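You operate a simulated robot arm through the tools that you are given. There is no shell and no other tool. Be economical: measure what you need, move in short steps, check, and stop when the job is done.

Carry out the task below with a simulated robot arm. There is one attempt and no reset: what you move stays moved.

TASK
Unplug what the breaker display names, then reset the green breaker.
Fine: switch that socket off first, plug on the black mat, breaker door shut. Where these are worked on the way, their far stop is far enough and under half their travel is too little: breaker door.

The check looks at the end state, three seconds after you hand in, the way a careful person would. Anything else that was tipped, shoved, dropped, spilled or broken makes it a failure.

THE ROBOT
A 7-joint arm with a two-finger parallel gripper on a trunk, on a base that drives. Base frame: it is fixed to the floor where the robot stands at the start and does not move with it; the origin is under the middle of the robot, x ahead of it, y to its left, z up; the surface under the hand at the start is at about z = 800. Readings come in mm, rad, newtons and seconds.
With the tool pointing down near the work surface it reaches from about 220 to 740 mm from the robot's upright axis, wherever it stands. Its first joint turns from -2.897 to 2.897 rad. Places, roughly: air power plug [500, 0, 1000]; air socket [500, -100, 1000]; air socket switch [500, -100, 1000]; bath power plug [500, 100, 1000]; bath socket [500, 100, 1000]; bath socket switch [500, 0, 1000]; black mat on the shelf [400, -400, 800]; blue breaker [500, -500, 1400]; breaker box [500, -200, 1400]; breaker door [500, -300, 1400]; cabinet power plug [500, -300, 1200]; cabinet socket switch [500, -300, 1200]; chiller power plug [500, -200, 1000]; chiller socket [500, -200, 1000]; chiller socket switch [500, -300, 1000]; fridge power plug [500, -500, 1000]. Payload 1.57 kg.
The TCP is the grasp point between the finger pads, 30 mm short of the fingertips. In the tool frame z runs along the fingers and y along their closing line. Largest opening 110 mm; finger width 24, thickness 12; the body of the gripper, 48 by 112 mm, starts 78 mm behind the TCP.
Orientation is that of the tool frame in the base frame, as [roll, pitch, yaw] about the fixed x, y, z axes, in that order (R = Rz(yaw) Ry(pitch) Rx(roll)). With the fingers straight down and closing along the base's y, the tool's x points along the base's -x, its y along +y and its z along -z.

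THE INTERFACE
- The arm moves only by the tool arm_command. Its argument "moves" is a list of rows, each a list of 3 entries, a list of its own where there are three numbers: the turn, a rotation vector about the tool's x, y, z in rad, then the shift along the tool's x, y, z in mm, then the finger opening in mm, from 0 to 110. In form: [[[ax, ay, az], [x, y, z], hand], ...]. A call has 1 to 12 rows; each row is the pose to reach, as a shift and turn from the pose commanded when the call began, along the tool's axes at that moment. Each row takes 0.2 s and may step no farther than 50 mm and 0.15 rad from the row before; otherwise, or with a gripper value out of range, the whole call is refused. A pose out of reach is approached as far as the arm can. The call stops where the force on the tool passes 90 N (or 10 N more than at its start, if that is more) or the arm is blocked; 0.2 s more then pass. The fingers move at their own pace (about 45 mm/s each) and stop on an object; they squeeze with about 24 N. The grip force told is the motor's: it shows also when the fingers shut on nothing. Time passes only in rows, and 0.2 s behind the last, so rows that repeat a pose let the fingers close. It gives the time, the measured TCP pose, the force on the tool (base axes), the opening and the grip force at its end, in the units of the frame above (readings bear some noise), with the torque about the TCP (base axes, N m) and any sound that the robot's microphone picked up.
- Cameras (640 x 400 px; columns grow to the right, rows downward): "scene" is now at [11.7, 107.1, 1601]; the picture's right is [-0.55, -0.84, 0.00], its down [-0.50, 0.33, -0.80] and it looks along [0.67, -0.44, -0.60] (base axes); focal length 225 px, centre (320, 200). "wrist" rides on the gripper at [70, 16, -141] in the tool frame; the picture's right is [-0.23, 0.97, 0.00], its down [-0.86, -0.20, -0.48] and it looks along [-0.47, -0.11, 0.88] (tool axes); focal length 222 px, centre (320, 200). There is no depth. A picture from a camera that has moved, and an enlarged one, comes with that camera's place and axes in the base frame and with its lens.
- get_image(camera): a new picture of that camera. No time passes.
- raise_lower(by): slides the trunk up (or, below 0, down) by that many mm; the arm and the scene camera ride with it, the base frame stays. It gives what a move gives, with no picture.
- drive_base(legs): drives the robot by 1 to 6 legs, each [ahead, turn to the left] in mm and rad, along the robot's own axes; the way and the turn of a leg run together, so that a leg with both is an arc; at most 1500 mm and 3.142 rad a leg. The arm and the cameras ride along, it lands a little off, and it stops where it bumps. It gives what a move gives.
- aim_head(pan, tilt): turns the head with the scene camera to pan (to the left, within 2.705 rad either way) and tilt (down, from -0.506 to 1.204), counted from straight ahead of the robot. It gives what a move gives.
- enlarge(camera, box): a new picture of the part [left, top, right, bottom] of that camera's present view, enlarged. No time passes.
- hand_in(): hands the job in; it is judged then, once.

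Go step by step. Nothing tells you exact positions but the pictures and the camera data: compare them with the known pose of the tool, close in by small moves and look again before you grip or let go. The budget is 120 turns and 78 pictures, counting those below and the enlarged ones. Unless the task says otherwise, let go and move clear before handing in, and close with one line.

The tools are called as name(argument=value, ...) on one line, values as JSON. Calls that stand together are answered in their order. arm_command: Moves the arm, as the interface text tells. Its arguments: {"type":"object","properties":{"moves":{"type":"array"}},"required":["moves"]} The other tools are called the same way: raise_lower (by) slides the trunk up or down; drive_base (legs) drives the base; aim_head (pan, tilt) turns the head that bears the scene camera; get_image (camera) takes a picture; enlarge (camera, box) takes an enlarged picture of a part of a camera's view; hand_in () hands the job in.

At the start:

```text
t: 0.0
tcp_pos: [391.1, -281.6, 1000.2]
tool_rot: [3.141, 0.0, 3.141]
ft_force: [0.2, -0.1, 0.5]
moment: [-0.02, 0.0, 0.01]
grip_width: 110.1
gripper_force: 0.0
trunk travel left (down, up): [-525.0, 65.0]
robot x, y, heading: [-3.4, 1.2, -0.001]
head pan, tilt: [-0.581, 0.639]
```

scene: 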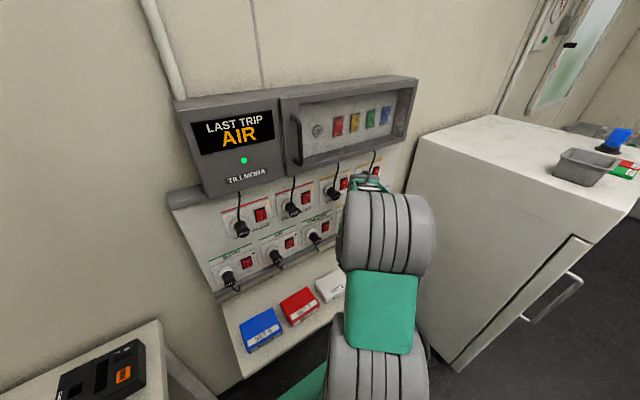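
wrist: 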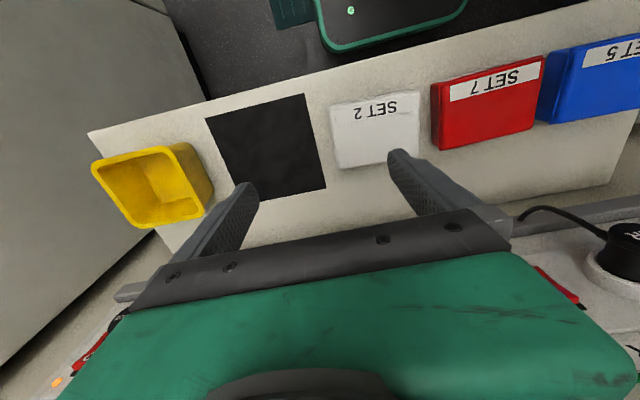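

The display reads "LAST TRIP AIR", so the air plug is the target. I'll look closer at the panel and the breaker box.

enlarge(camera="scene", box=[190, 160, 350, 300])

enlarge(camera="scene", box=[260, 70, 430, 190])

```text
2.86 times, centred on (270, 230) of scene
camera zoom: at [11.7, 107.1, 1601.0], right [-0.55, -0.84, 0.0], down [-0.5, 0.33, -0.8], along [0.67, -0.44, -0.6], focal length 642 px, centre (463, 114)
```

zoom: 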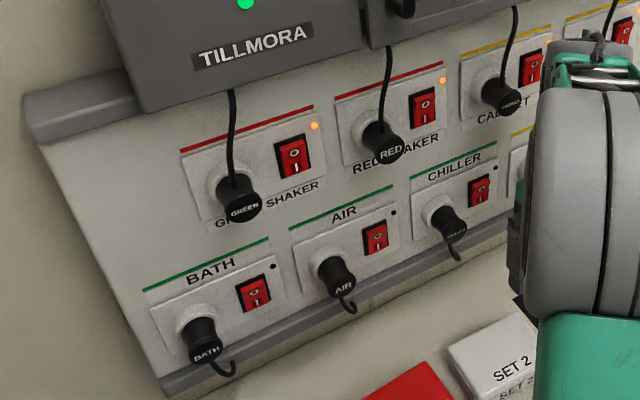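

```text
3.33 times, centred on (345, 130) of scene
camera zoom: at [11.7, 107.1, 1601.0], right [-0.55, -0.84, 0.0], down [-0.5, 0.33, -0.8], along [0.67, -0.44, -0.6], focal length 749 px, centre (237, 433)
```

zoom: 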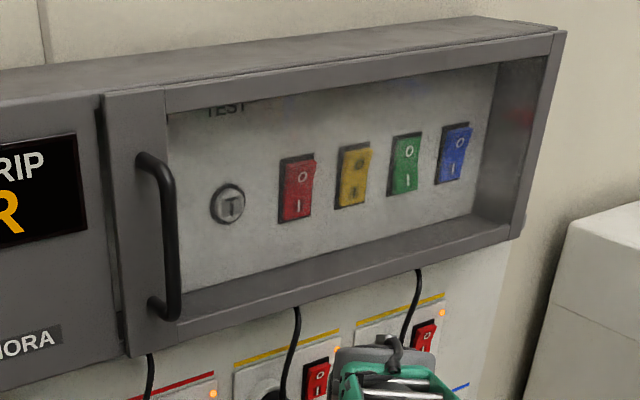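

The bottom row of the panel is Bath, Air, Chiller, and the door handle is at the left of the glass door. I'll back off a bit for room, then turn the hand to point at the wall.

drive_base(legs=[[-200, 0]])

arm_command(moves=[[[0, -0.14, 0], [0, 0, 0], 110], [[0, -0.28, 0], [0, 0, 0], 110], [[0, -0.42, 0], [0, 10, 0], 110], [[0, -0.56, 0], [0, 20, 0], 110], [[0, -0.7, 0], [0, 40, 0], 110], [[0, -0.84, 0], [0, 60, 0], 110], [[0, -0.98, 0], [0, 80, 0], 110], [[0, -1.12, 0], [0, 100, 0], 110], [[0, -1.26, 0], [0, 120, 0], 110], [[0, -1.4, 0], [0, 140, 0], 110], [[0, -1.5, 0], [0, 150, 0], 110], [[0, -1.571, 0], [0, 160, 0], 110]])

get_image(camera="wrist")

get_image(camera="scene")

```text
t: 1.6
tcp_pos: [196.1, -280.8, 999.8]
tool_rot: [3.141, -0.001, -3.14]
ft_force: [0.1, 0.6, -0.1]
moment: [0.01, 0.04, 0.01]
grip_width: 109.9
gripper_force: 0.1
trunk travel left (down, up): [-525.0, 65.0]
robot x, y, heading: [-202.3, 0.7, 0.001]
head pan, tilt: [-0.581, 0.639]
```

```text
t: 4.2
tcp_pos: [196.3, -131.9, 1004.9]
tool_rot: [-3.127, 1.468, -3.129]
ft_force: [-0.7, -0.8, 0.3]
moment: [-0.01, 0.02, -0.07]
grip_width: 110.2
gripper_force: 0.0
out of reach, approached as far as the arm can: row 11, 12
trunk travel left (down, up): [-525.0, 65.0]
robot x, y, heading: [-195.4, -1.1, 0.002]
head pan, tilt: [-0.581, 0.639]
```

```text
73 pictures are left
camera wrist: at [48.9, -115.0, 949.7], right [0.03, 0.97, 0.22], down [-0.39, -0.2, 0.9], along [0.92, -0.11, 0.37], focal length 222 px, centre (320, 200)
```

wrist: 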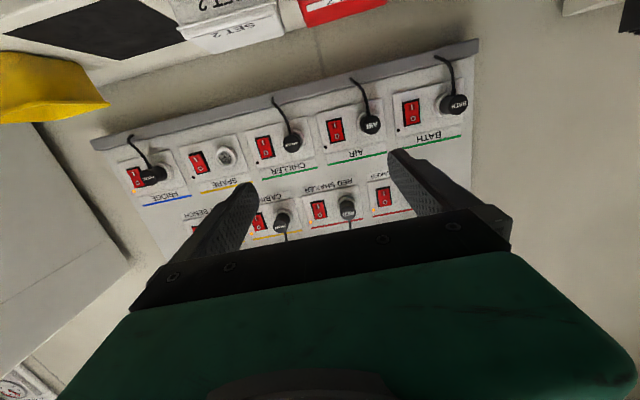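

```text
72 pictures are left
camera scene: at [-184.6, 107.1, 1601.0], right [-0.55, -0.84, 0.0], down [-0.5, 0.33, -0.8], along [0.67, -0.44, -0.6], focal length 225 px, centre (320, 200)
```

scene: 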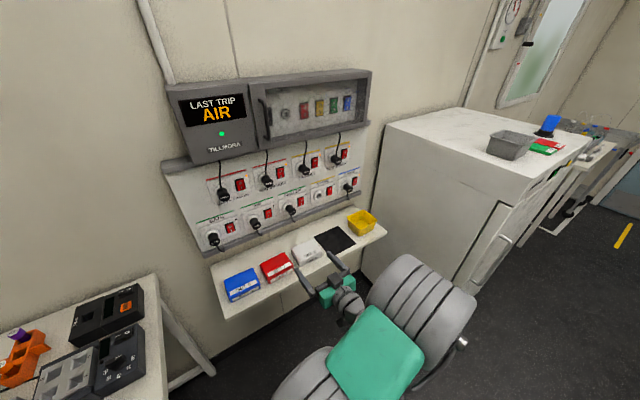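

Triangulating, the air switch is about (532, -105, 1000) and the air plug's outer end about (493, -41, 993); the panel looks vertical. I'll bring the hand forward, closing the fingers, and look again.

arm_command(moves=[[[0, 0, 0], [0, 10, 40], 80], [[0, 0, 0], [0, 20, 80], 50], [[0, 0, 0], [0, 27, 120], 20], [[0, 0, 0], [0, 27, 160], 0], [[0, 0, 0], [0, 27, 200], 0]])

get_image(camera="wrist")

```text
t: 5.4
tcp_pos: [395.3, -106.8, 985.2]
tool_rot: [-3.139, 1.467, -3.138]
ft_force: [0.5, 0.8, 0.5]
moment: [-0.03, 0.02, 0.02]
grip_width: 9.8
gripper_force: 0.4
trunk travel left (down, up): [-525.0, 65.0]
robot x, y, heading: [-194.5, 1.0, -0.004]
head pan, tilt: [-0.581, 0.639]
```

```text
71 pictures are left
camera wrist: at [247.2, -89.4, 930.3], right [0.03, 0.97, 0.23], down [-0.39, -0.2, 0.9], along [0.92, -0.11, 0.37], focal length 222 px, centre (320, 200)
```

wrist: 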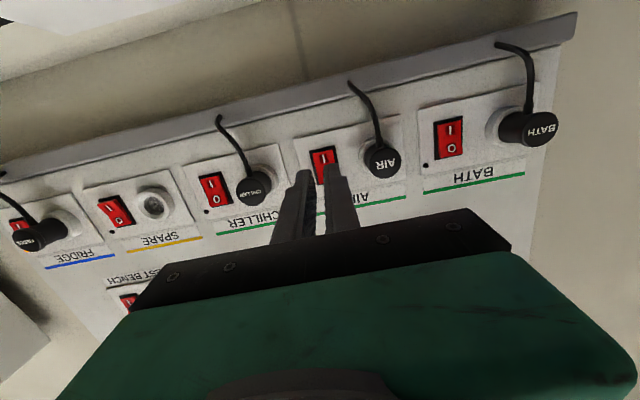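

The air switch shows next to the fingertips. I'll zoom in to see its rocker state.

enlarge(camera="wrist", box=[290, 100, 490, 225])

```text
3.20 times, centred on (390, 162) of wrist
camera zoom: at [247.2, -89.4, 930.3], right [0.03, 0.97, 0.23], down [-0.39, -0.2, 0.9], along [0.92, -0.11, 0.37], focal length 711 px, centre (96, 320)
```

zoom: 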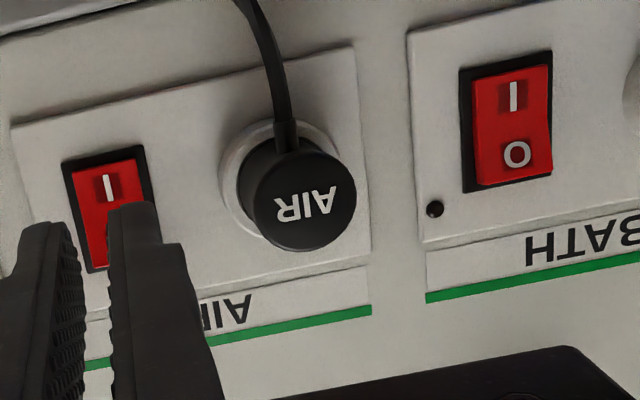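

Bath shows "I" pressed in with "O" sticking out, and air appears the same, so off means pressing the upper "O" half. I'll level the tool in front of it, at about z 1013.

arm_command(moves=[[[0, -0.052, 0], [-18, 2, 0], 0], [[0, -0.104, 0], [-36.7, 2.5, 30], 0], [[0, -0.104, 0], [-36.7, 2.5, 60], 0], [[0, -0.104, 0], [-36.7, 2.5, 76], 0]])

enlarge(camera="wrist", box=[220, 80, 460, 230])

```text
t: 6.4
tcp_pos: [475.7, -102.4, 1012.3]
tool_rot: [-2.474, 1.569, -2.473]
ft_force: [-0.7, 0.5, 0.0]
moment: [-0.01, -0.04, -0.02]
grip_width: 0.1
gripper_force: 21.7
trunk travel left (down, up): [-525.0, 65.0]
robot x, y, heading: [-195.3, -1.2, 0.002]
head pan, tilt: [-0.581, 0.639]
```

```text
2.67 times, centred on (340, 155) of wrist
camera zoom: at [333.3, -85.8, 943.3], right [0.0, 0.97, 0.23], down [-0.48, -0.2, 0.86], along [0.88, -0.11, 0.47], focal length 592 px, centre (267, 320)
```

zoom: 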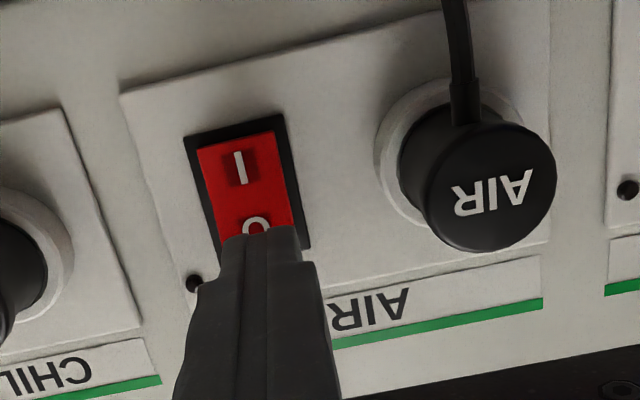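

The fingertips are right over the "O" half. I'll press forward in small steps.

arm_command(moves=[[[0, 0, 0], [0, 0, 5], 0], [[0, 0, 0], [0, 0, 9], 0], [[0, 0, 0], [0, 0, 12], 0], [[0, 0, 0], [0, 0, 15], 0], [[0, 0, 0], [0, 0, 17], 0]])

```text
t: 7.6
tcp_pos: [491.8, -102.9, 1012.2]
tool_rot: [-2.329, 1.569, -2.328]
ft_force: [0.4, -0.9, 0.6]
moment: [-0.01, -0.02, -0.01]
grip_width: 0.0
gripper_force: 21.4
trunk travel left (down, up): [-525.0, 65.0]
robot x, y, heading: [-198.8, -2.6, 0.007]
head pan, tilt: [-0.581, 0.639]
```

No contact yet at tip x≈522. I'll continue.

arm_command(moves=[[[0, 0, 0], [0, 0, 2], 0], [[0, 0, 0], [0, 0, 4], 0], [[0, 0, 0], [0, 0, 6], 0]])

enlarge(camera="wrist", box=[220, 80, 460, 230])

```text
t: 8.4
tcp_pos: [494.6, -104.4, 1012.9]
tool_rot: [-2.446, 1.57, -2.446]
ft_force: [-2.3, -0.4, 0.8]
moment: [-0.04, 0.05, -0.01]
grip_width: 0.0
gripper_force: 21.0
trunk travel left (down, up): [-525.0, 65.0]
robot x, y, heading: [-195.7, 1.9, 0.005]
head pan, tilt: [-0.581, 0.639]
```

```text
2.67 times, centred on (340, 155) of wrist
camera zoom: at [353.9, -87.3, 943.1], right [0.0, 0.97, 0.23], down [-0.48, -0.2, 0.86], along [0.88, -0.11, 0.47], focal length 592 px, centre (267, 320)
```

zoom: 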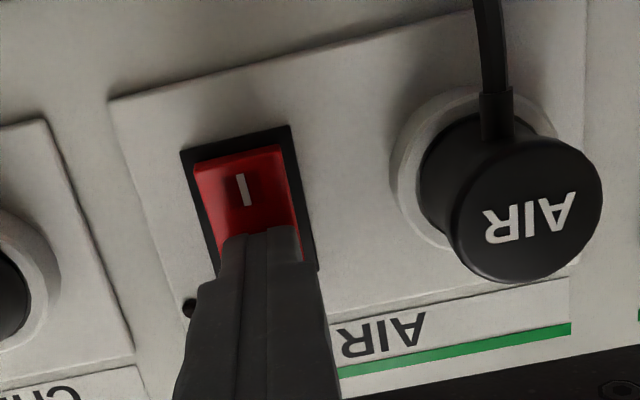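

The rocker already seems to be flipping, with the "I" side now standing out. I'll give a little more push, then retreat and look.

arm_command(moves=[[[0, 0, 0], [0, 0, 2], 0], [[0, 0, 0], [0, 0, 4], 0], [[0, 0, 0], [0, 0, 4], 0]])

arm_command(moves=[[[0, 0, 0], [0, 0, -20], 0], [[0, 0, 0], [0, 0, -60], 20], [[0, 0, 0], [0, 0, -90], 70], [[0, 0, 0], [0, 30, -90], 80], [[0, 0, 0], [0, 62, -90], 80]])

get_image(camera="wrist")

```text
t: 9.2
tcp_pos: [496.3, -104.3, 1013.0]
tool_rot: [2.392, 1.57, 2.39]
ft_force: [-37.1, -5.3, 2.4]
moment: [-0.09, 0.39, -0.19]
grip_width: 0.0
gripper_force: 21.5
trunk travel left (down, up): [-525.0, 65.0]
robot x, y, heading: [-194.1, 0.9, -0.001]
head pan, tilt: [-0.581, 0.639]
```

```text
t: 10.4
tcp_pos: [412.5, -39.7, 1011.4]
tool_rot: [-2.364, 1.568, -2.366]
ft_force: [-0.7, -0.8, -0.2]
moment: [0.01, -0.04, 0.01]
grip_width: 80.1
gripper_force: 0.5
trunk travel left (down, up): [-525.0, 65.0]
robot x, y, heading: [-197.5, -2.2, 0.007]
head pan, tilt: [-0.581, 0.639]
```

```text
67 pictures are left
camera wrist: at [269.9, -23.9, 941.6], right [0.0, 0.97, 0.23], down [-0.48, -0.2, 0.86], along [0.88, -0.11, 0.47], focal length 222 px, centre (320, 200)
```

wrist: 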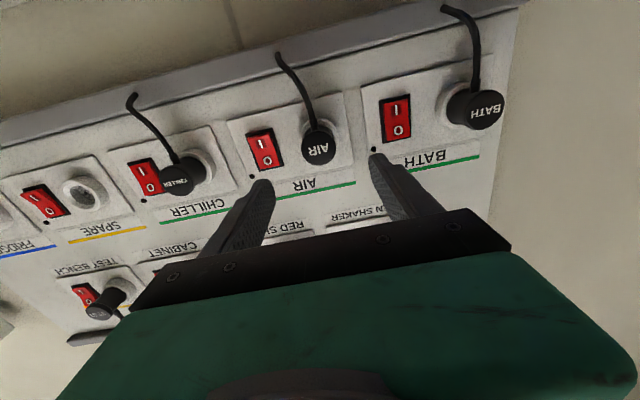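

enlarge(camera="wrist", box=[230, 70, 430, 195])

```text
3.20 times, centred on (330, 132) of wrist
camera zoom: at [269.9, -23.9, 941.6], right [0.0, 0.97, 0.23], down [-0.48, -0.2, 0.86], along [0.88, -0.11, 0.47], focal length 711 px, centre (288, 416)
```

zoom: 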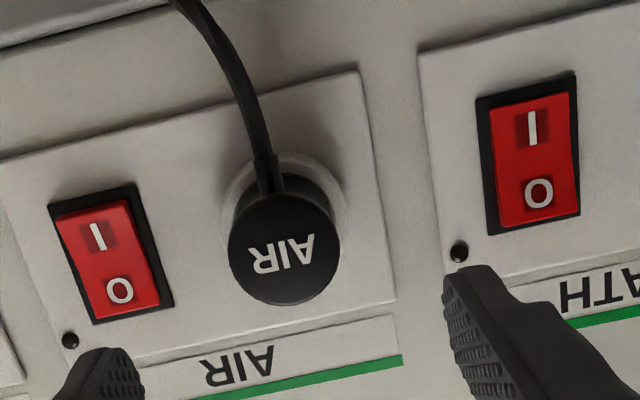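

enlarge(camera="wrist", box=[235, 115, 299, 155])

enlarge(camera="wrist", box=[370, 85, 434, 155])

```text
10.00 times, centred on (267, 135) of wrist
camera zoom: at [269.9, -23.9, 941.6], right [0.0, 0.97, 0.23], down [-0.48, -0.2, 0.86], along [0.88, -0.11, 0.47], focal length 2221 px, centre (850, 850)
```

zoom: 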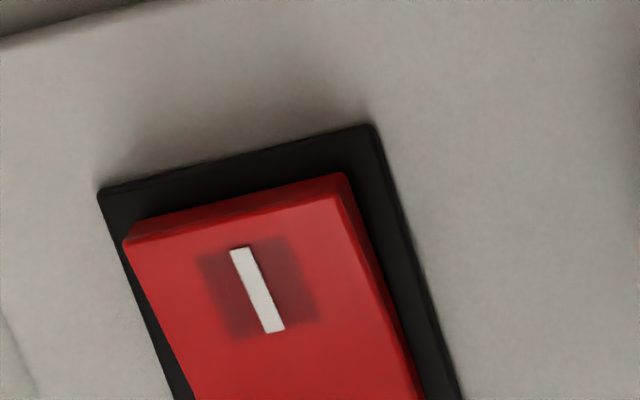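

```text
5.71 times, centred on (402, 120) of wrist
camera zoom: at [269.9, -23.9, 941.6], right [0.0, 0.97, 0.23], down [-0.48, -0.2, 0.86], along [0.88, -0.11, 0.47], focal length 1269 px, centre (-149, 657)
```

zoom: 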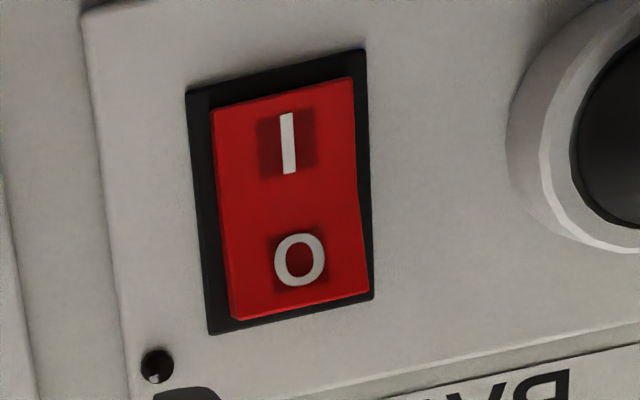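

enlarge(camera="wrist", box=[120, 120, 296, 230])

```text
3.64 times, centred on (208, 175) of wrist
camera zoom: at [269.9, -23.9, 941.6], right [0.0, 0.97, 0.23], down [-0.48, -0.2, 0.86], along [0.88, -0.11, 0.47], focal length 808 px, centre (727, 291)
```

zoom: 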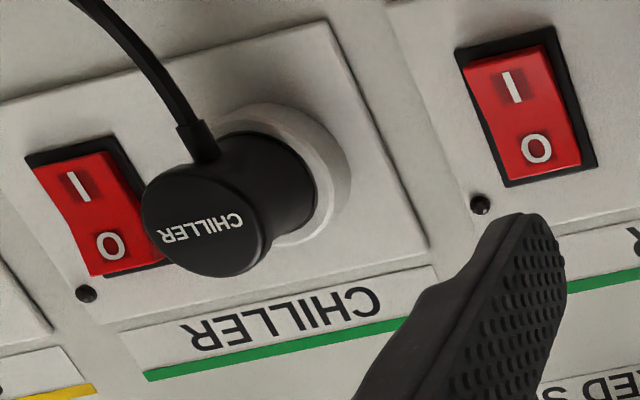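

The air rocker is now "O"-pressed, opposite to the untouched chiller. The plug's face is at about (486, -39, 1000), 35 mm across, so next I line up and straddle it.

arm_command(moves=[[[0, 0, 0], [11.5, 0.5, 0], 60], [[0, 0, 0], [11.5, 0.5, 20], 60], [[0, 0, 0], [11.5, 0.5, 45], 60], [[0, 0, 0], [11.5, 0.5, 60], 60], [[0, 0, 0], [11.5, 0.5, 70], 60]])

enlarge(camera="wrist", box=[200, 50, 440, 200])

```text
t: 11.6
tcp_pos: [481.9, -39.1, 1001.0]
tool_rot: [-2.77, 1.569, -2.771]
ft_force: [0.1, -0.8, -0.3]
moment: [0.0, 0.03, -0.01]
grip_width: 60.0
gripper_force: 0.2
trunk travel left (down, up): [-525.0, 65.0]
robot x, y, heading: [-195.5, -1.6, 0.0]
head pan, tilt: [-0.581, 0.639]
```

```text
2.67 times, centred on (320, 125) of wrist
camera zoom: at [339.2, -23.1, 932.4], right [0.0, 0.97, 0.23], down [-0.48, -0.2, 0.86], along [0.88, -0.11, 0.46], focal length 592 px, centre (320, 400)
```

zoom: 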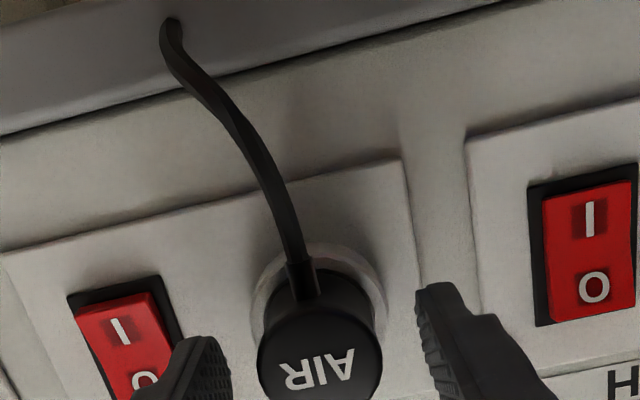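

The fingers straddle the plug. I'll go 4 mm deeper and close.

arm_command(moves=[[[0, 0, 0], [0, 0, 4], 60], [[0, 0, 0], [0, 0, 4], 30], [[0, 0, 0], [0, 0, 4], 20], [[0, 0, 0], [0, 0, 4], 15], [[0, 0, 0], [0, 0, 4], 15]])

enlarge(camera="wrist", box=[200, 50, 440, 200])

```text
t: 12.8
tcp_pos: [485.1, -40.4, 1001.7]
tool_rot: [-2.699, 1.568, -2.7]
ft_force: [0.3, 5.7, -1.2]
moment: [0.02, 0.01, 0.07]
grip_width: 33.7
gripper_force: 24.1
trunk travel left (down, up): [-525.0, 65.0]
robot x, y, heading: [-197.2, 0.8, 0.002]
head pan, tilt: [-0.581, 0.639]
```

```text
2.67 times, centred on (320, 125) of wrist
camera zoom: at [342.8, -23.1, 932.1], right [0.0, 0.97, 0.23], down [-0.48, -0.2, 0.86], along [0.88, -0.11, 0.46], focal length 592 px, centre (320, 400)
```

zoom: 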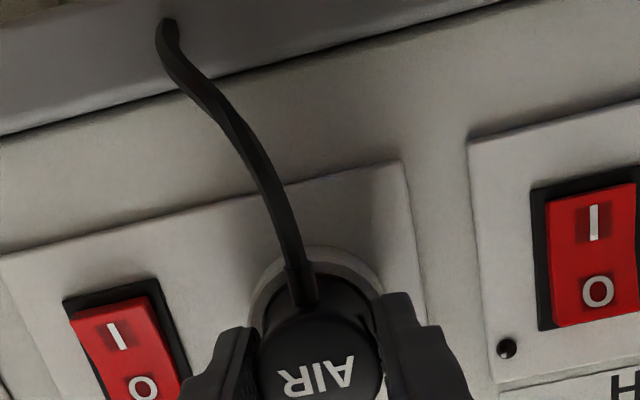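

The plug is held at 33.7 mm. I'll pull straight back.

arm_command(moves=[[[0, 0, 0], [0, 0, -5], 15], [[0, 0, 0], [0, 0, -10], 15], [[0, 0, 0], [0, 0, -15], 15], [[0, 0, 0], [0, 0, -22], 15], [[0, 0, 0], [0, 0, -30], 15], [[0, 0, 0], [0, 0, -40], 15], [[0, 0, 0], [0, 0, -55], 15], [[0, 0, 0], [0, 0, -70], 15]])

get_image(camera="wrist")

```text
t: 14.6
tcp_pos: [414.6, -41.0, 1000.5]
tool_rot: [-2.351, 1.568, -2.354]
ft_force: [0.3, 0.0, 0.3]
moment: [-0.01, -0.01, -0.02]
grip_width: 33.5
gripper_force: 24.1
trunk travel left (down, up): [-525.0, 65.0]
robot x, y, heading: [-193.5, -0.7, -0.001]
head pan, tilt: [-0.581, 0.639]
```

```text
60 pictures are left
camera wrist: at [272.7, -24.8, 932.0], right [0.0, 0.97, 0.23], down [-0.48, -0.2, 0.86], along [0.88, -0.11, 0.47], focal length 222 px, centre (320, 200)
```

wrist: 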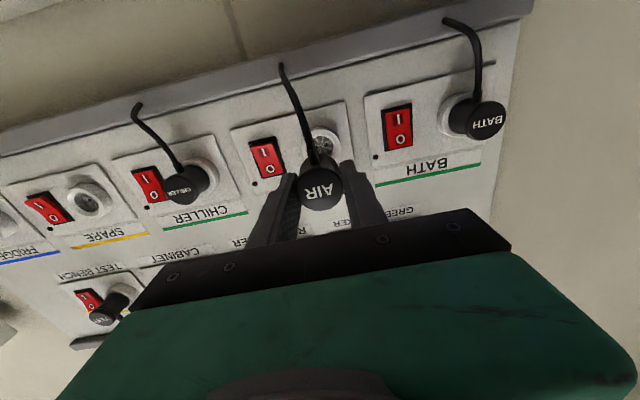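

The plug is out cleanly. I'll back off, carry it sideways above the mat (centre about (405, -369, 800)), and tilt the hand down by about 30°.

arm_command(moves=[[[0, 0, 0], [0, 0, -30], 15], [[0, 0, 0], [0, -30, -50], 15], [[0, 0, 0], [0, -70, -60], 15], [[0, 0, 0], [0, -115, -60], 15], [[0, 0.1, 0], [0, -160, -60], 15], [[0, 0.2, 0], [0, -205, -60], 15], [[0, 0.3, 0], [0, -250, -60], 15], [[0, 0.4, 0], [0, -290, -50], 15], [[0, 0.5, 0], [10, -328, -45], 15], [[0, 0.52, 0], [40, -328, -45], 15], [[0, 0.52, 0], [60, -328, -45], 15]])

get_image(camera="wrist")

get_image(camera="scene")

```text
t: 17.0
tcp_pos: [369.7, -370.7, 942.2]
tool_rot: [-3.14, 1.048, -3.141]
ft_force: [-0.2, -0.6, 0.3]
moment: [-0.01, -0.01, -0.03]
grip_width: 33.5
gripper_force: 24.0
trunk travel left (down, up): [-525.0, 65.0]
robot x, y, heading: [-194.2, 1.0, 0.001]
head pan, tilt: [-0.581, 0.639]
```

```text
59 pictures are left
camera wrist: at [211.9, -353.8, 952.1], right [0.11, 0.97, 0.2], down [0.01, -0.2, 0.98], along [0.99, -0.11, -0.03], focal length 222 px, centre (320, 200)
```

wrist: 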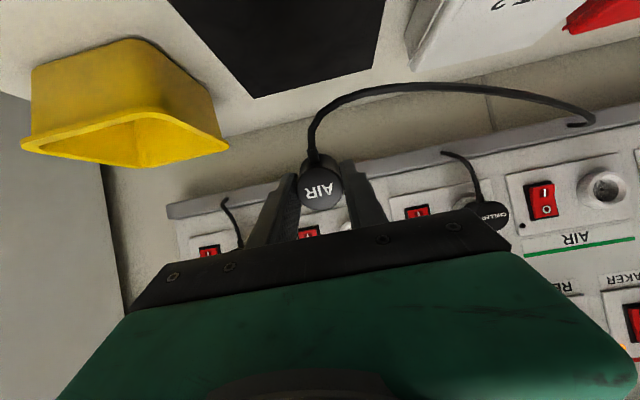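

```text
58 pictures are left
camera scene: at [-184.4, 106.9, 1601.0], right [-0.55, -0.84, 0.0], down [-0.5, 0.33, -0.8], along [0.67, -0.44, -0.6], focal length 225 px, centre (320, 200)
```

scene: 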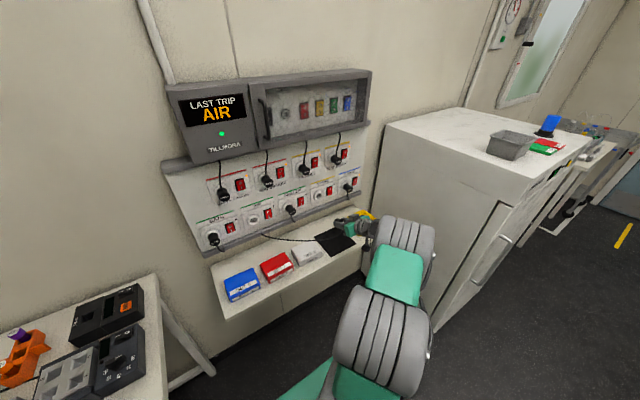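

Over the mat (x 332–480, y -440…-293). I'll lower towards it.

arm_command(moves=[[[0, 0, 0], [18, 2, 14], 15], [[0, 0, 0], [36, 2, 28], 15], [[0, 0, 0], [54, 2, 42], 15], [[0, 0, 0], [72, 2, 55.4], 15], [[0, 0, 0], [75.5, 2, 57.4], 15], [[0, 0, 0], [79, 2, 59.4], 15]])

enlarge(camera="wrist", box=[160, 0, 480, 200])

```text
t: 18.4
tcp_pos: [380.0, -366.5, 843.0]
tool_rot: [-3.14, 1.051, -3.138]
ft_force: [0.2, -1.0, -0.1]
moment: [-0.02, 0.0, -0.02]
grip_width: 33.8
gripper_force: 23.7
trunk travel left (down, up): [-525.0, 65.0]
robot x, y, heading: [-196.5, -0.7, -0.005]
head pan, tilt: [-0.581, 0.639]
```

```text
2.00 times, centred on (320, 100) of wrist
camera zoom: at [223.0, -349.1, 853.5], right [0.11, 0.97, 0.2], down [0.01, -0.2, 0.98], along [0.99, -0.11, -0.03], focal length 444 px, centre (320, 400)
```

zoom: 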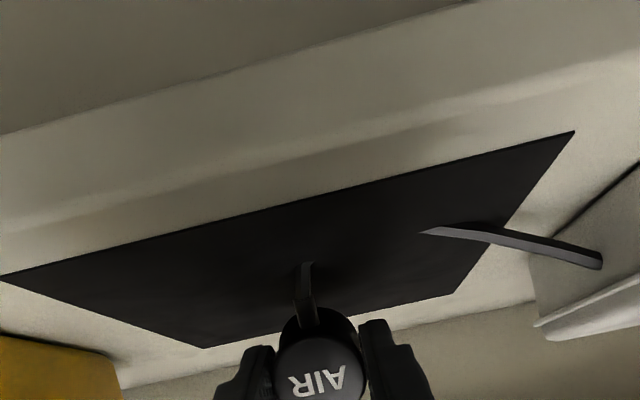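

arm_command(moves=[[[0, 0, 0], [2.6, 0, 1.5], 15], [[0, 0, 0], [5.2, 0, 3], 15], [[0, 0, 0], [7.8, 0, 4.5], 15], [[0, 0, 0], [10.4, 0, 6], 15]])

```text
t: 19.4
tcp_pos: [382.6, -368.3, 834.7]
tool_rot: [-3.135, 1.056, -3.135]
ft_force: [0.1, 2.4, 14.0]
moment: [0.09, -0.47, 0.05]
grip_width: 34.1
gripper_force: 24.0
trunk travel left (down, up): [-525.0, 65.0]
robot x, y, heading: [-196.0, 0.7, 0.003]
head pan, tilt: [-0.581, 0.639]
```

The plug touches the mat at TCP z≈835. I'll release.

arm_command(moves=[[[0, 0, 0], [0, 0, 0], 40], [[0, 0, 0], [0, 0, 0], 56], [[0, 0, 0], [0, 0, 0], 70], [[0, 0, 0], [0, 0, 0], 70]])

enlarge(camera="wrist", box=[160, 0, 480, 200])

```text
t: 20.4
tcp_pos: [382.4, -366.6, 830.9]
tool_rot: [-3.14, 1.05, 3.141]
ft_force: [-0.3, 0.1, 0.8]
moment: [0.0, 0.0, -0.02]
grip_width: 70.1
gripper_force: 0.0
trunk travel left (down, up): [-525.0, 65.0]
robot x, y, heading: [-197.8, -2.2, -0.004]
head pan, tilt: [-0.581, 0.639]
```

```text
2.00 times, centred on (320, 100) of wrist
camera zoom: at [223.6, -350.9, 841.4], right [0.11, 0.97, 0.2], down [0.01, -0.2, 0.98], along [0.99, -0.11, -0.03], focal length 444 px, centre (320, 400)
```

zoom: 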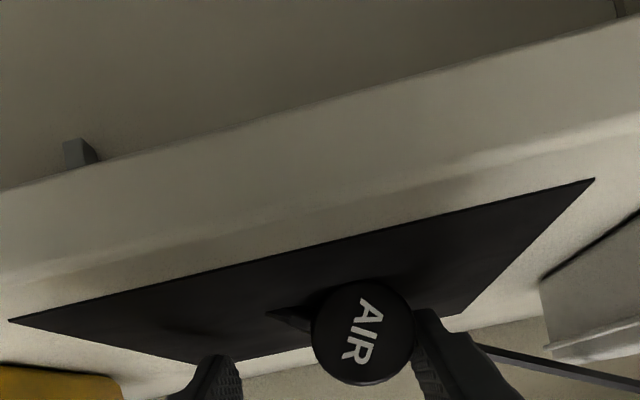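

The plug lies on the mat near the +y finger. I'll ease the finger away from it, then withdraw back and up.

arm_command(moves=[[[0, 0, 0], [0, 4, 0], 78], [[0, 0, 0], [0, 8, 0], 78], [[0, 0, 0], [0, 8, -10], 78], [[0, 0, 0], [0, 8, -25], 78], [[0, 0, 0], [0, 8, -50], 78], [[0, 0, 0], [-20, 8, -90], 78], [[0, 0, 0], [-60, 8, -115], 78]])

get_image(camera="wrist")

```text
t: 22.0
tcp_pos: [308.4, -359.7, 941.1]
tool_rot: [3.14, 1.049, 3.139]
ft_force: [0.4, 1.2, -1.0]
moment: [-0.01, 0.01, -0.01]
grip_width: 78.1
gripper_force: 0.0
trunk travel left (down, up): [-525.0, 65.0]
robot x, y, heading: [-194.9, -3.9, 0.001]
head pan, tilt: [-0.581, 0.639]
```

```text
55 pictures are left
camera wrist: at [150.6, -342.9, 950.8], right [0.11, 0.97, 0.2], down [0.01, -0.2, 0.98], along [0.99, -0.11, -0.03], focal length 222 px, centre (320, 200)
```

wrist: 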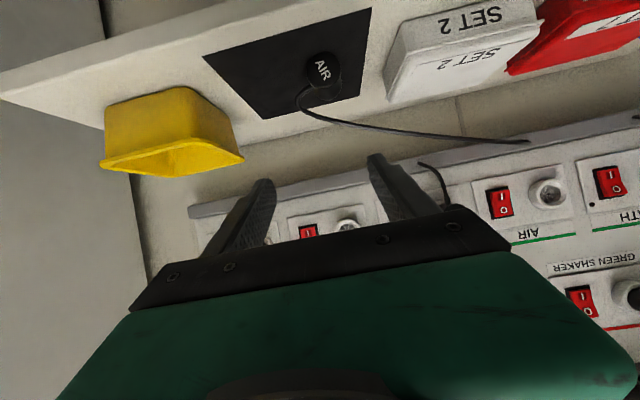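

The plug rests on the mat. Next is the breaker door; I'll zoom in on it from here for triangulation.

enlarge(camera="scene", box=[240, 50, 400, 150])

raise_lower(by=65)

```text
4.00 times, centred on (320, 100) of scene
camera zoom: at [-184.8, 107.3, 1600.9], right [-0.55, -0.84, 0.0], down [-0.5, 0.33, -0.8], along [0.67, -0.44, -0.6], focal length 898 px, centre (320, 600)
```

zoom: 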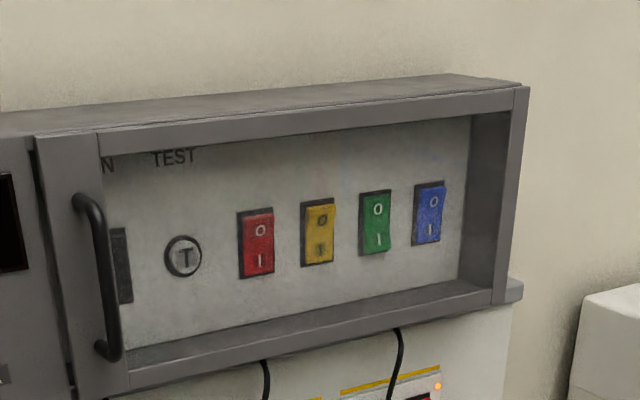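

```text
t: 23.0
tcp_pos: [309.7, -359.9, 1005.7]
tool_rot: [-3.141, 1.05, -3.141]
ft_force: [-0.5, 0.2, 0.7]
moment: [-0.01, 0.02, 0.01]
grip_width: 78.3
gripper_force: 0.0
trunk travel left (down, up): [-590.0, 0.0]
robot x, y, heading: [-195.9, 1.8, 0.006]
head pan, tilt: [-0.581, 0.639]
```

The door spans about y -100 to -547 with its front at x≈480, and the handle bar is near (470, -122, 1335–1450), so it is likely hinged on the right. I'll bring the hand level in front of the handle and look.

arm_command(moves=[[[0, -0.043, 0], [-28.6, 20, -14.6], 70], [[0, -0.087, 0], [-57.2, 40, -29.2], 70], [[0, -0.13, 0], [-85.8, 60, -43.8], 70], [[0, -0.173, 0], [-114.4, 79, -58.4], 70], [[0, -0.217, 0], [-143, 99, -73], 70], [[0, -0.26, 0], [-171.5, 119, -87.5], 70], [[0, -0.303, 0], [-200, 139, -102], 70], [[0, -0.347, 0], [-228.7, 159, -116.7], 70], [[0, -0.39, 0], [-257, 179, -131], 70], [[0, -0.433, 0], [-286, 198, -146], 70], [[0, -0.477, 0], [-314.5, 218, -160.5], 70], [[0, -0.522, 0], [-343, 238, -175], 70]])

get_image(camera="wrist")

aim_head(pan=-0.4, tilt=0.3)

get_image(camera="scene")

```text
t: 25.6
tcp_pos: [328.1, -120.5, 1392.2]
tool_rot: [-0.046, 1.569, -0.046]
ft_force: [0.1, 0.5, -0.2]
moment: [0.0, 0.0, 0.04]
grip_width: 70.0
gripper_force: 0.0
trunk travel left (down, up): [-590.0, 0.0]
robot x, y, heading: [-196.0, -1.1, 0.004]
head pan, tilt: [-0.581, 0.639]
```

```text
53 pictures are left
camera wrist: at [186.9, -104.3, 1321.3], right [0.0, 0.97, 0.23], down [-0.48, -0.2, 0.85], along [0.88, -0.11, 0.47], focal length 222 px, centre (320, 200)
```

wrist: 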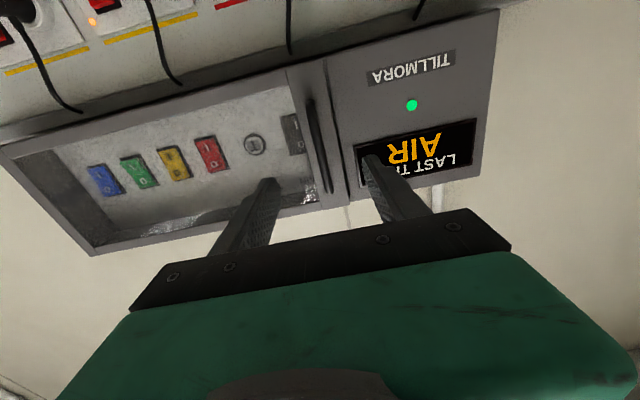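

```text
t: 26.4
tcp_pos: [329.1, -122.2, 1389.9]
tool_rot: [-0.437, 1.57, -0.437]
ft_force: [-0.4, 0.2, 0.0]
moment: [0.0, 0.0, 0.02]
grip_width: 69.8
gripper_force: 0.0
trunk travel left (down, up): [-590.0, 0.0]
robot x, y, heading: [-194.8, 2.0, 0.004]
head pan, tilt: [-0.4, 0.3]
```

```text
52 pictures are left
camera scene: at [-171.4, 118.6, 1696.7], right [-0.39, -0.92, 0.0], down [-0.27, 0.12, -0.95], along [0.88, -0.37, -0.3], focal length 225 px, centre (320, 200)
```

scene: 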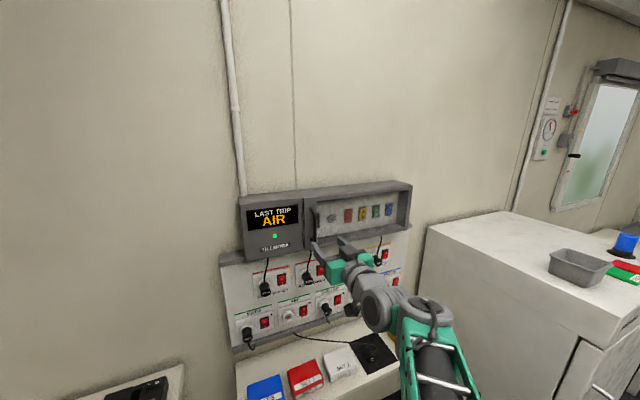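

The handle bar sits around (455, -125, 1390). I'll advance with a narrower opening and look again.

arm_command(moves=[[[0, 0, 0], [0, -3, 30], 50], [[0, 0, 0], [0, -4, 55], 50], [[0, 0, 0], [0, -4, 70], 50]])

enlarge(camera="wrist", box=[160, 20, 480, 220])

enlarge(camera="scene", box=[235, 170, 435, 295])

```text
t: 27.2
tcp_pos: [401.0, -125.9, 1391.0]
tool_rot: [-0.258, 1.567, -0.265]
ft_force: [-0.1, 0.7, 0.0]
moment: [-0.01, -0.02, 0.02]
grip_width: 49.9
gripper_force: 0.1
trunk travel left (down, up): [-590.0, 0.0]
robot x, y, heading: [-197.2, -0.1, -0.0]
head pan, tilt: [-0.4, 0.3]
```

```text
2.00 times, centred on (320, 120) of wrist
camera zoom: at [257.8, -109.6, 1321.3], right [0.0, 0.97, 0.23], down [-0.48, -0.2, 0.85], along [0.88, -0.11, 0.47], focal length 444 px, centre (320, 360)
```

zoom: 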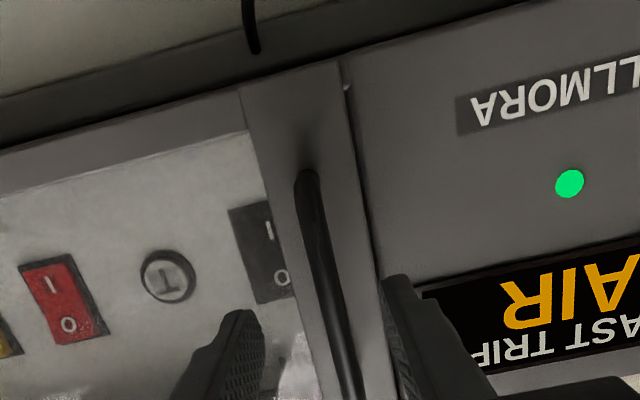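

```text
3.20 times, centred on (335, 232) of scene
camera zoom: at [-171.2, 118.7, 1696.8], right [-0.39, -0.92, 0.0], down [-0.27, 0.11, -0.96], along [0.88, -0.37, -0.3], focal length 719 px, centre (272, 96)
```

zoom: 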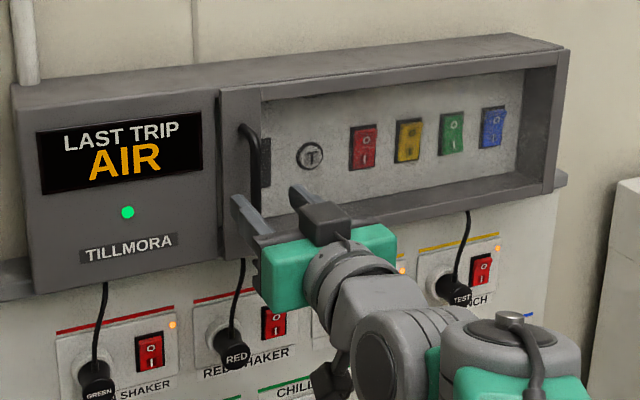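

The bar lies between the fingers, centred at about y -122. I'll advance over it.

arm_command(moves=[[[0, 0, 0], [0, 3, 15], 50], [[0, 0, 0], [0, 3, 28], 50], [[0, 0, 0], [0, 3, 36], 50]])

enlarge(camera="wrist", box=[200, 40, 440, 190])

enlarge(camera="scene", box=[290, 190, 370, 260])

```text
t: 28.1
tcp_pos: [435.6, -124.7, 1391.2]
tool_rot: [-0.355, 1.57, -0.358]
ft_force: [0.0, -0.6, -0.9]
moment: [0.02, -0.01, 0.01]
grip_width: 50.0
gripper_force: 0.0
trunk travel left (down, up): [-590.0, 0.0]
robot x, y, heading: [-195.6, 1.9, 0.003]
head pan, tilt: [-0.4, 0.3]
```

```text
2.67 times, centred on (320, 115) of wrist
camera zoom: at [293.5, -107.1, 1320.8], right [0.0, 0.97, 0.23], down [-0.48, -0.2, 0.85], along [0.88, -0.11, 0.47], focal length 592 px, centre (320, 427)
```

zoom: 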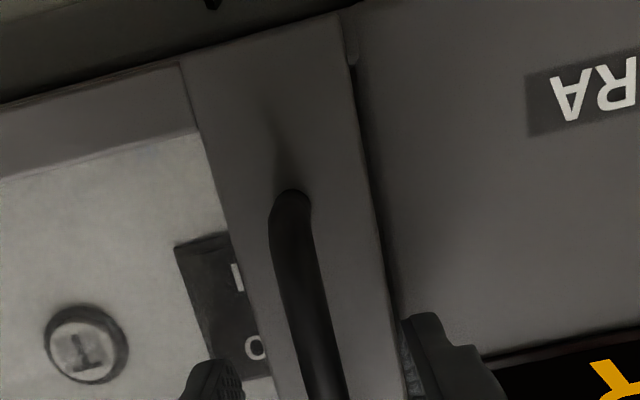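

```text
5.71 times, centred on (330, 225) of scene
camera zoom: at [-171.3, 118.7, 1696.8], right [-0.39, -0.92, 0.0], down [-0.27, 0.11, -0.96], along [0.88, -0.37, -0.3], focal length 1284 px, centre (263, 57)
```

zoom: 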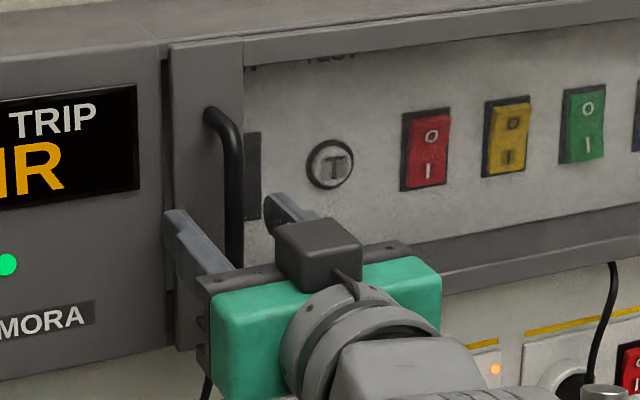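

The bar is now about at the grasp point, so I'll close on it.

arm_command(moves=[[[0, 0, 0], [0, 2, 0], 30], [[0, 0, 0], [0, 2, 0], 10], [[0, 0, 0], [0, 2, 0], 5], [[0, 0, 0], [0, 2, 0], 5]])

enlarge(camera="wrist", box=[200, 40, 440, 190])

```text
t: 29.1
tcp_pos: [435.3, -120.8, 1390.5]
tool_rot: [-0.356, 1.57, -0.359]
ft_force: [-1.1, -0.6, -0.6]
moment: [0.05, -0.1, -0.02]
grip_width: 10.7
gripper_force: 26.4
trunk travel left (down, up): [-590.0, 0.0]
robot x, y, heading: [-194.9, -1.1, 0.008]
head pan, tilt: [-0.4, 0.3]
```

```text
2.67 times, centred on (320, 115) of wrist
camera zoom: at [292.5, -104.5, 1320.6], right [0.0, 0.97, 0.23], down [-0.48, -0.2, 0.85], along [0.88, -0.11, 0.47], focal length 592 px, centre (320, 427)
```

zoom: 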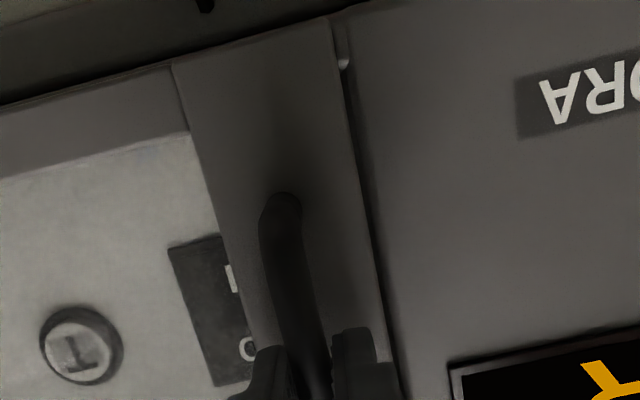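

Gripped at 10.7 mm. I'll give a gentle test pull.

arm_command(moves=[[[0, 0, 0], [0, 0, -3], 5], [[0, 0, 0], [0, -0.5, -6], 5], [[0, 0, 0], [0, -1, -10], 5], [[0, 0, 0], [0, -2, -15], 5], [[0, 0, 0], [0, -3, -20], 5]])

enlarge(camera="scene", box=[235, 170, 435, 295])

```text
t: 30.2
tcp_pos: [413.9, -123.8, 1389.9]
tool_rot: [-0.474, 1.569, -0.473]
ft_force: [-1.2, 6.2, 1.7]
moment: [0.06, 0.02, -0.01]
grip_width: 10.6
gripper_force: 29.0
trunk travel left (down, up): [-590.0, 0.0]
robot x, y, heading: [-195.7, -3.0, -0.002]
head pan, tilt: [-0.4, 0.3]
```

```text
3.20 times, centred on (335, 232) of scene
camera zoom: at [-171.6, 119.9, 1696.7], right [-0.39, -0.92, 0.0], down [-0.27, 0.11, -0.96], along [0.88, -0.37, -0.3], focal length 719 px, centre (272, 96)
```

zoom: 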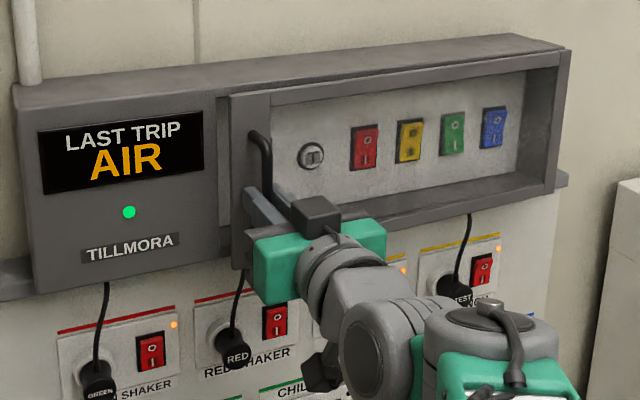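

The door swings out, hinged on the right. I'll follow the arc, letting the hand yaw toward the robot's right.

arm_command(moves=[[[0.03, 0, 0], [0, -4, -21], 5], [[0.07, 0, 0], [0, -9.3, -41.9], 5], [[0.1, 0, 0], [0, -15.5, -62.5], 5], [[0.14, 0, 0], [0, -22.6, -82.8], 5], [[0.17, 0, 0], [0, -31, -102.7], 5], [[0.21, 0, 0], [0, -40, -122.1], 5], [[0.25, 0, 0], [0, -50.3, -141], 5], [[0.29, 0, 0], [0, -61.3, -159.4], 5]])

get_image(camera="scene")

```text
t: 31.9
tcp_pos: [318.5, -87.6, 1340.0]
tool_rot: [2.63, 1.458, 2.604]
ft_force: [0.1, -0.8, -0.3]
moment: [0.01, -0.01, 0.03]
grip_width: 4.8
gripper_force: 0.1
trunk travel left (down, up): [-590.0, 0.0]
robot x, y, heading: [-194.4, -0.1, -0.003]
head pan, tilt: [-0.4, 0.3]
stopped in row 8: the arm was blocked; the commanded pose is now the measured one
```

```text
45 pictures are left
camera scene: at [-171.0, 118.1, 1696.5], right [-0.39, -0.92, 0.0], down [-0.27, 0.12, -0.96], along [0.88, -0.37, -0.3], focal length 225 px, centre (320, 200)
```

scene: 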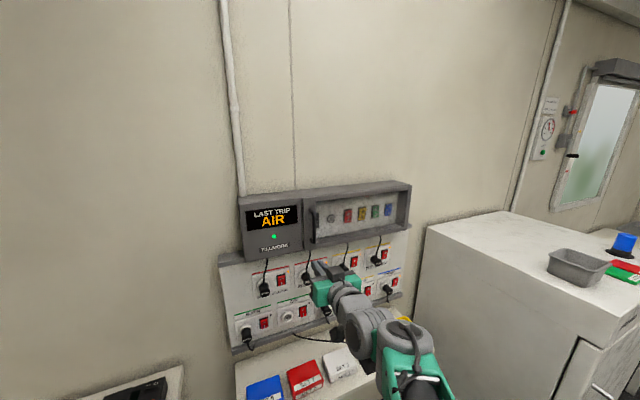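

The arm folded to its limit and slipped off the handle; I need more room behind. I'll drive back 160 mm and look at the door.

drive_base(legs=[[-160, 0]])

enlarge(camera="scene", box=[235, 170, 435, 295])

```text
t: 33.3
tcp_pos: [150.5, -89.1, 1340.2]
tool_rot: [2.629, 1.458, 2.6]
ft_force: [-0.4, 0.6, -0.2]
moment: [0.0, 0.02, -0.01]
grip_width: 5.1
gripper_force: 0.0
trunk travel left (down, up): [-590.0, 0.0]
robot x, y, heading: [-363.0, -2.0, -0.009]
head pan, tilt: [-0.4, 0.3]
```

```text
3.20 times, centred on (335, 232) of scene
camera zoom: at [-336.1, 119.3, 1696.8], right [-0.4, -0.92, 0.0], down [-0.27, 0.12, -0.96], along [0.88, -0.38, -0.29], focal length 719 px, centre (272, 96)
```

zoom: 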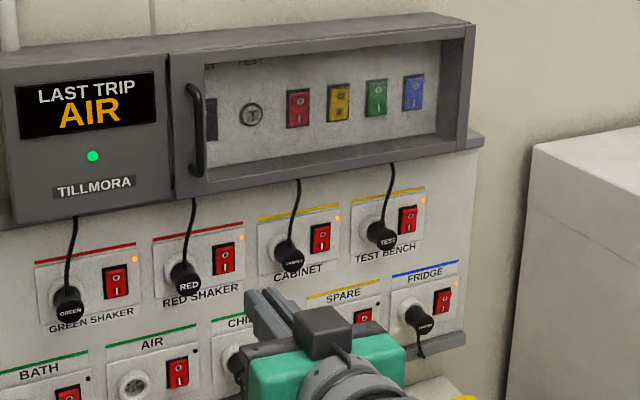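

The door is back nearly shut and nothing else changed. I'll return the hand level in front of the handle with the fingers open.

arm_command(moves=[[[-0.009, -0.033, -0.02], [-25, -4, 10], 50], [[-0.018, -0.066, -0.037], [-50, -8, 45], 50], [[-0.027, -0.098, -0.055], [-75, -14, 85], 50], [[-0.027, -0.098, -0.055], [-75, -18, 130], 50], [[-0.027, -0.098, -0.055], [-75, -20, 170], 50], [[-0.027, -0.098, -0.055], [-75, -22, 205], 50], [[-0.027, -0.098, -0.055], [-75, -22.3, 238], 50]])

enlarge(camera="wrist", box=[160, 20, 480, 220])

```text
t: 34.9
tcp_pos: [397.5, -123.5, 1393.4]
tool_rot: [2.231, 1.569, 2.227]
ft_force: [-0.8, -0.4, 0.0]
moment: [-0.02, -0.02, 0.01]
grip_width: 50.1
gripper_force: 0.1
trunk travel left (down, up): [-590.0, 0.0]
robot x, y, heading: [-360.7, 2.3, -0.005]
head pan, tilt: [-0.4, 0.3]
```

```text
2.00 times, centred on (320, 120) of wrist
camera zoom: at [255.7, -105.3, 1323.5], right [0.0, 0.97, 0.23], down [-0.48, -0.2, 0.86], along [0.88, -0.11, 0.46], focal length 444 px, centre (320, 360)
```

zoom: 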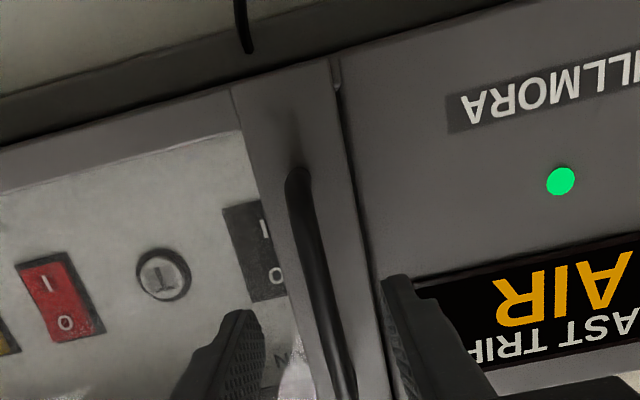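

I'm in front of the bar again, so I'll advance and close on it.

arm_command(moves=[[[0, 0, 0], [0, 0, 15], 50], [[0, 0, 0], [0, 0, 27], 50], [[0, 0, 0], [0, 0, 37], 50], [[0, 0, 0], [0, 0, 37], 25], [[0, 0, 0], [0, 0, 37], 5], [[0, 0, 0], [0, 0, 37], 5], [[0, 0, 0], [0, 0, 37], 5]])

```text
t: 36.5
tcp_pos: [433.9, -121.2, 1392.5]
tool_rot: [2.442, 1.569, 2.44]
ft_force: [-0.6, 10.1, -1.0]
moment: [0.0, -0.08, 0.11]
grip_width: 10.7
gripper_force: 25.8
trunk travel left (down, up): [-590.0, 0.0]
robot x, y, heading: [-359.6, 3.4, -0.011]
head pan, tilt: [-0.4, 0.3]
```

arm_command(moves=[[[0, 0, 0], [0, -1.2, -10], 5], [[0.02, 0, 0], [0, -3, -21.3], 5], [[0.05, 0, 0], [0, -7.1, -42.4], 5], [[0.08, 0, 0], [0, -12.3, -63.2], 5], [[0.1, 0, 0], [0, -18.4, -83.8], 5], [[0.13, 0, 0], [0, -25.6, -104.1], 5], [[0.16, 0, 0], [0, -33.9, -124], 5]])

get_image(camera="scene")

```text
t: 38.1
tcp_pos: [303.5, -151.7, 1393.1]
tool_rot: [-0.073, 1.568, -0.236]
ft_force: [-9.3, 22.3, 7.0]
moment: [-0.21, 0.47, 0.13]
grip_width: 10.6
gripper_force: 28.9
trunk travel left (down, up): [-590.0, 0.0]
robot x, y, heading: [-359.6, -0.4, -0.009]
head pan, tilt: [-0.4, 0.3]
```

```text
42 pictures are left
camera scene: at [-337.9, 124.1, 1696.6], right [-0.4, -0.92, 0.0], down [-0.27, 0.11, -0.96], along [0.88, -0.38, -0.29], focal length 225 px, centre (320, 200)
```

scene: 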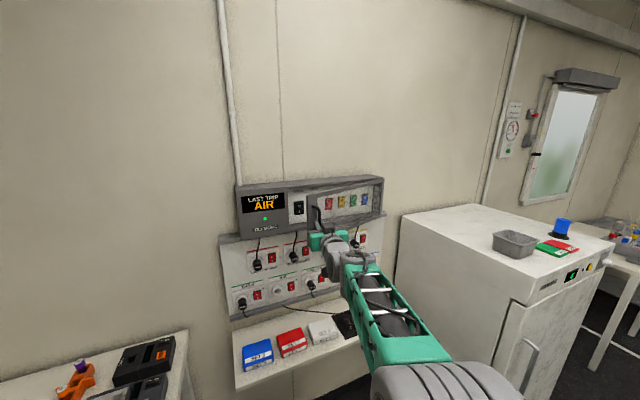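

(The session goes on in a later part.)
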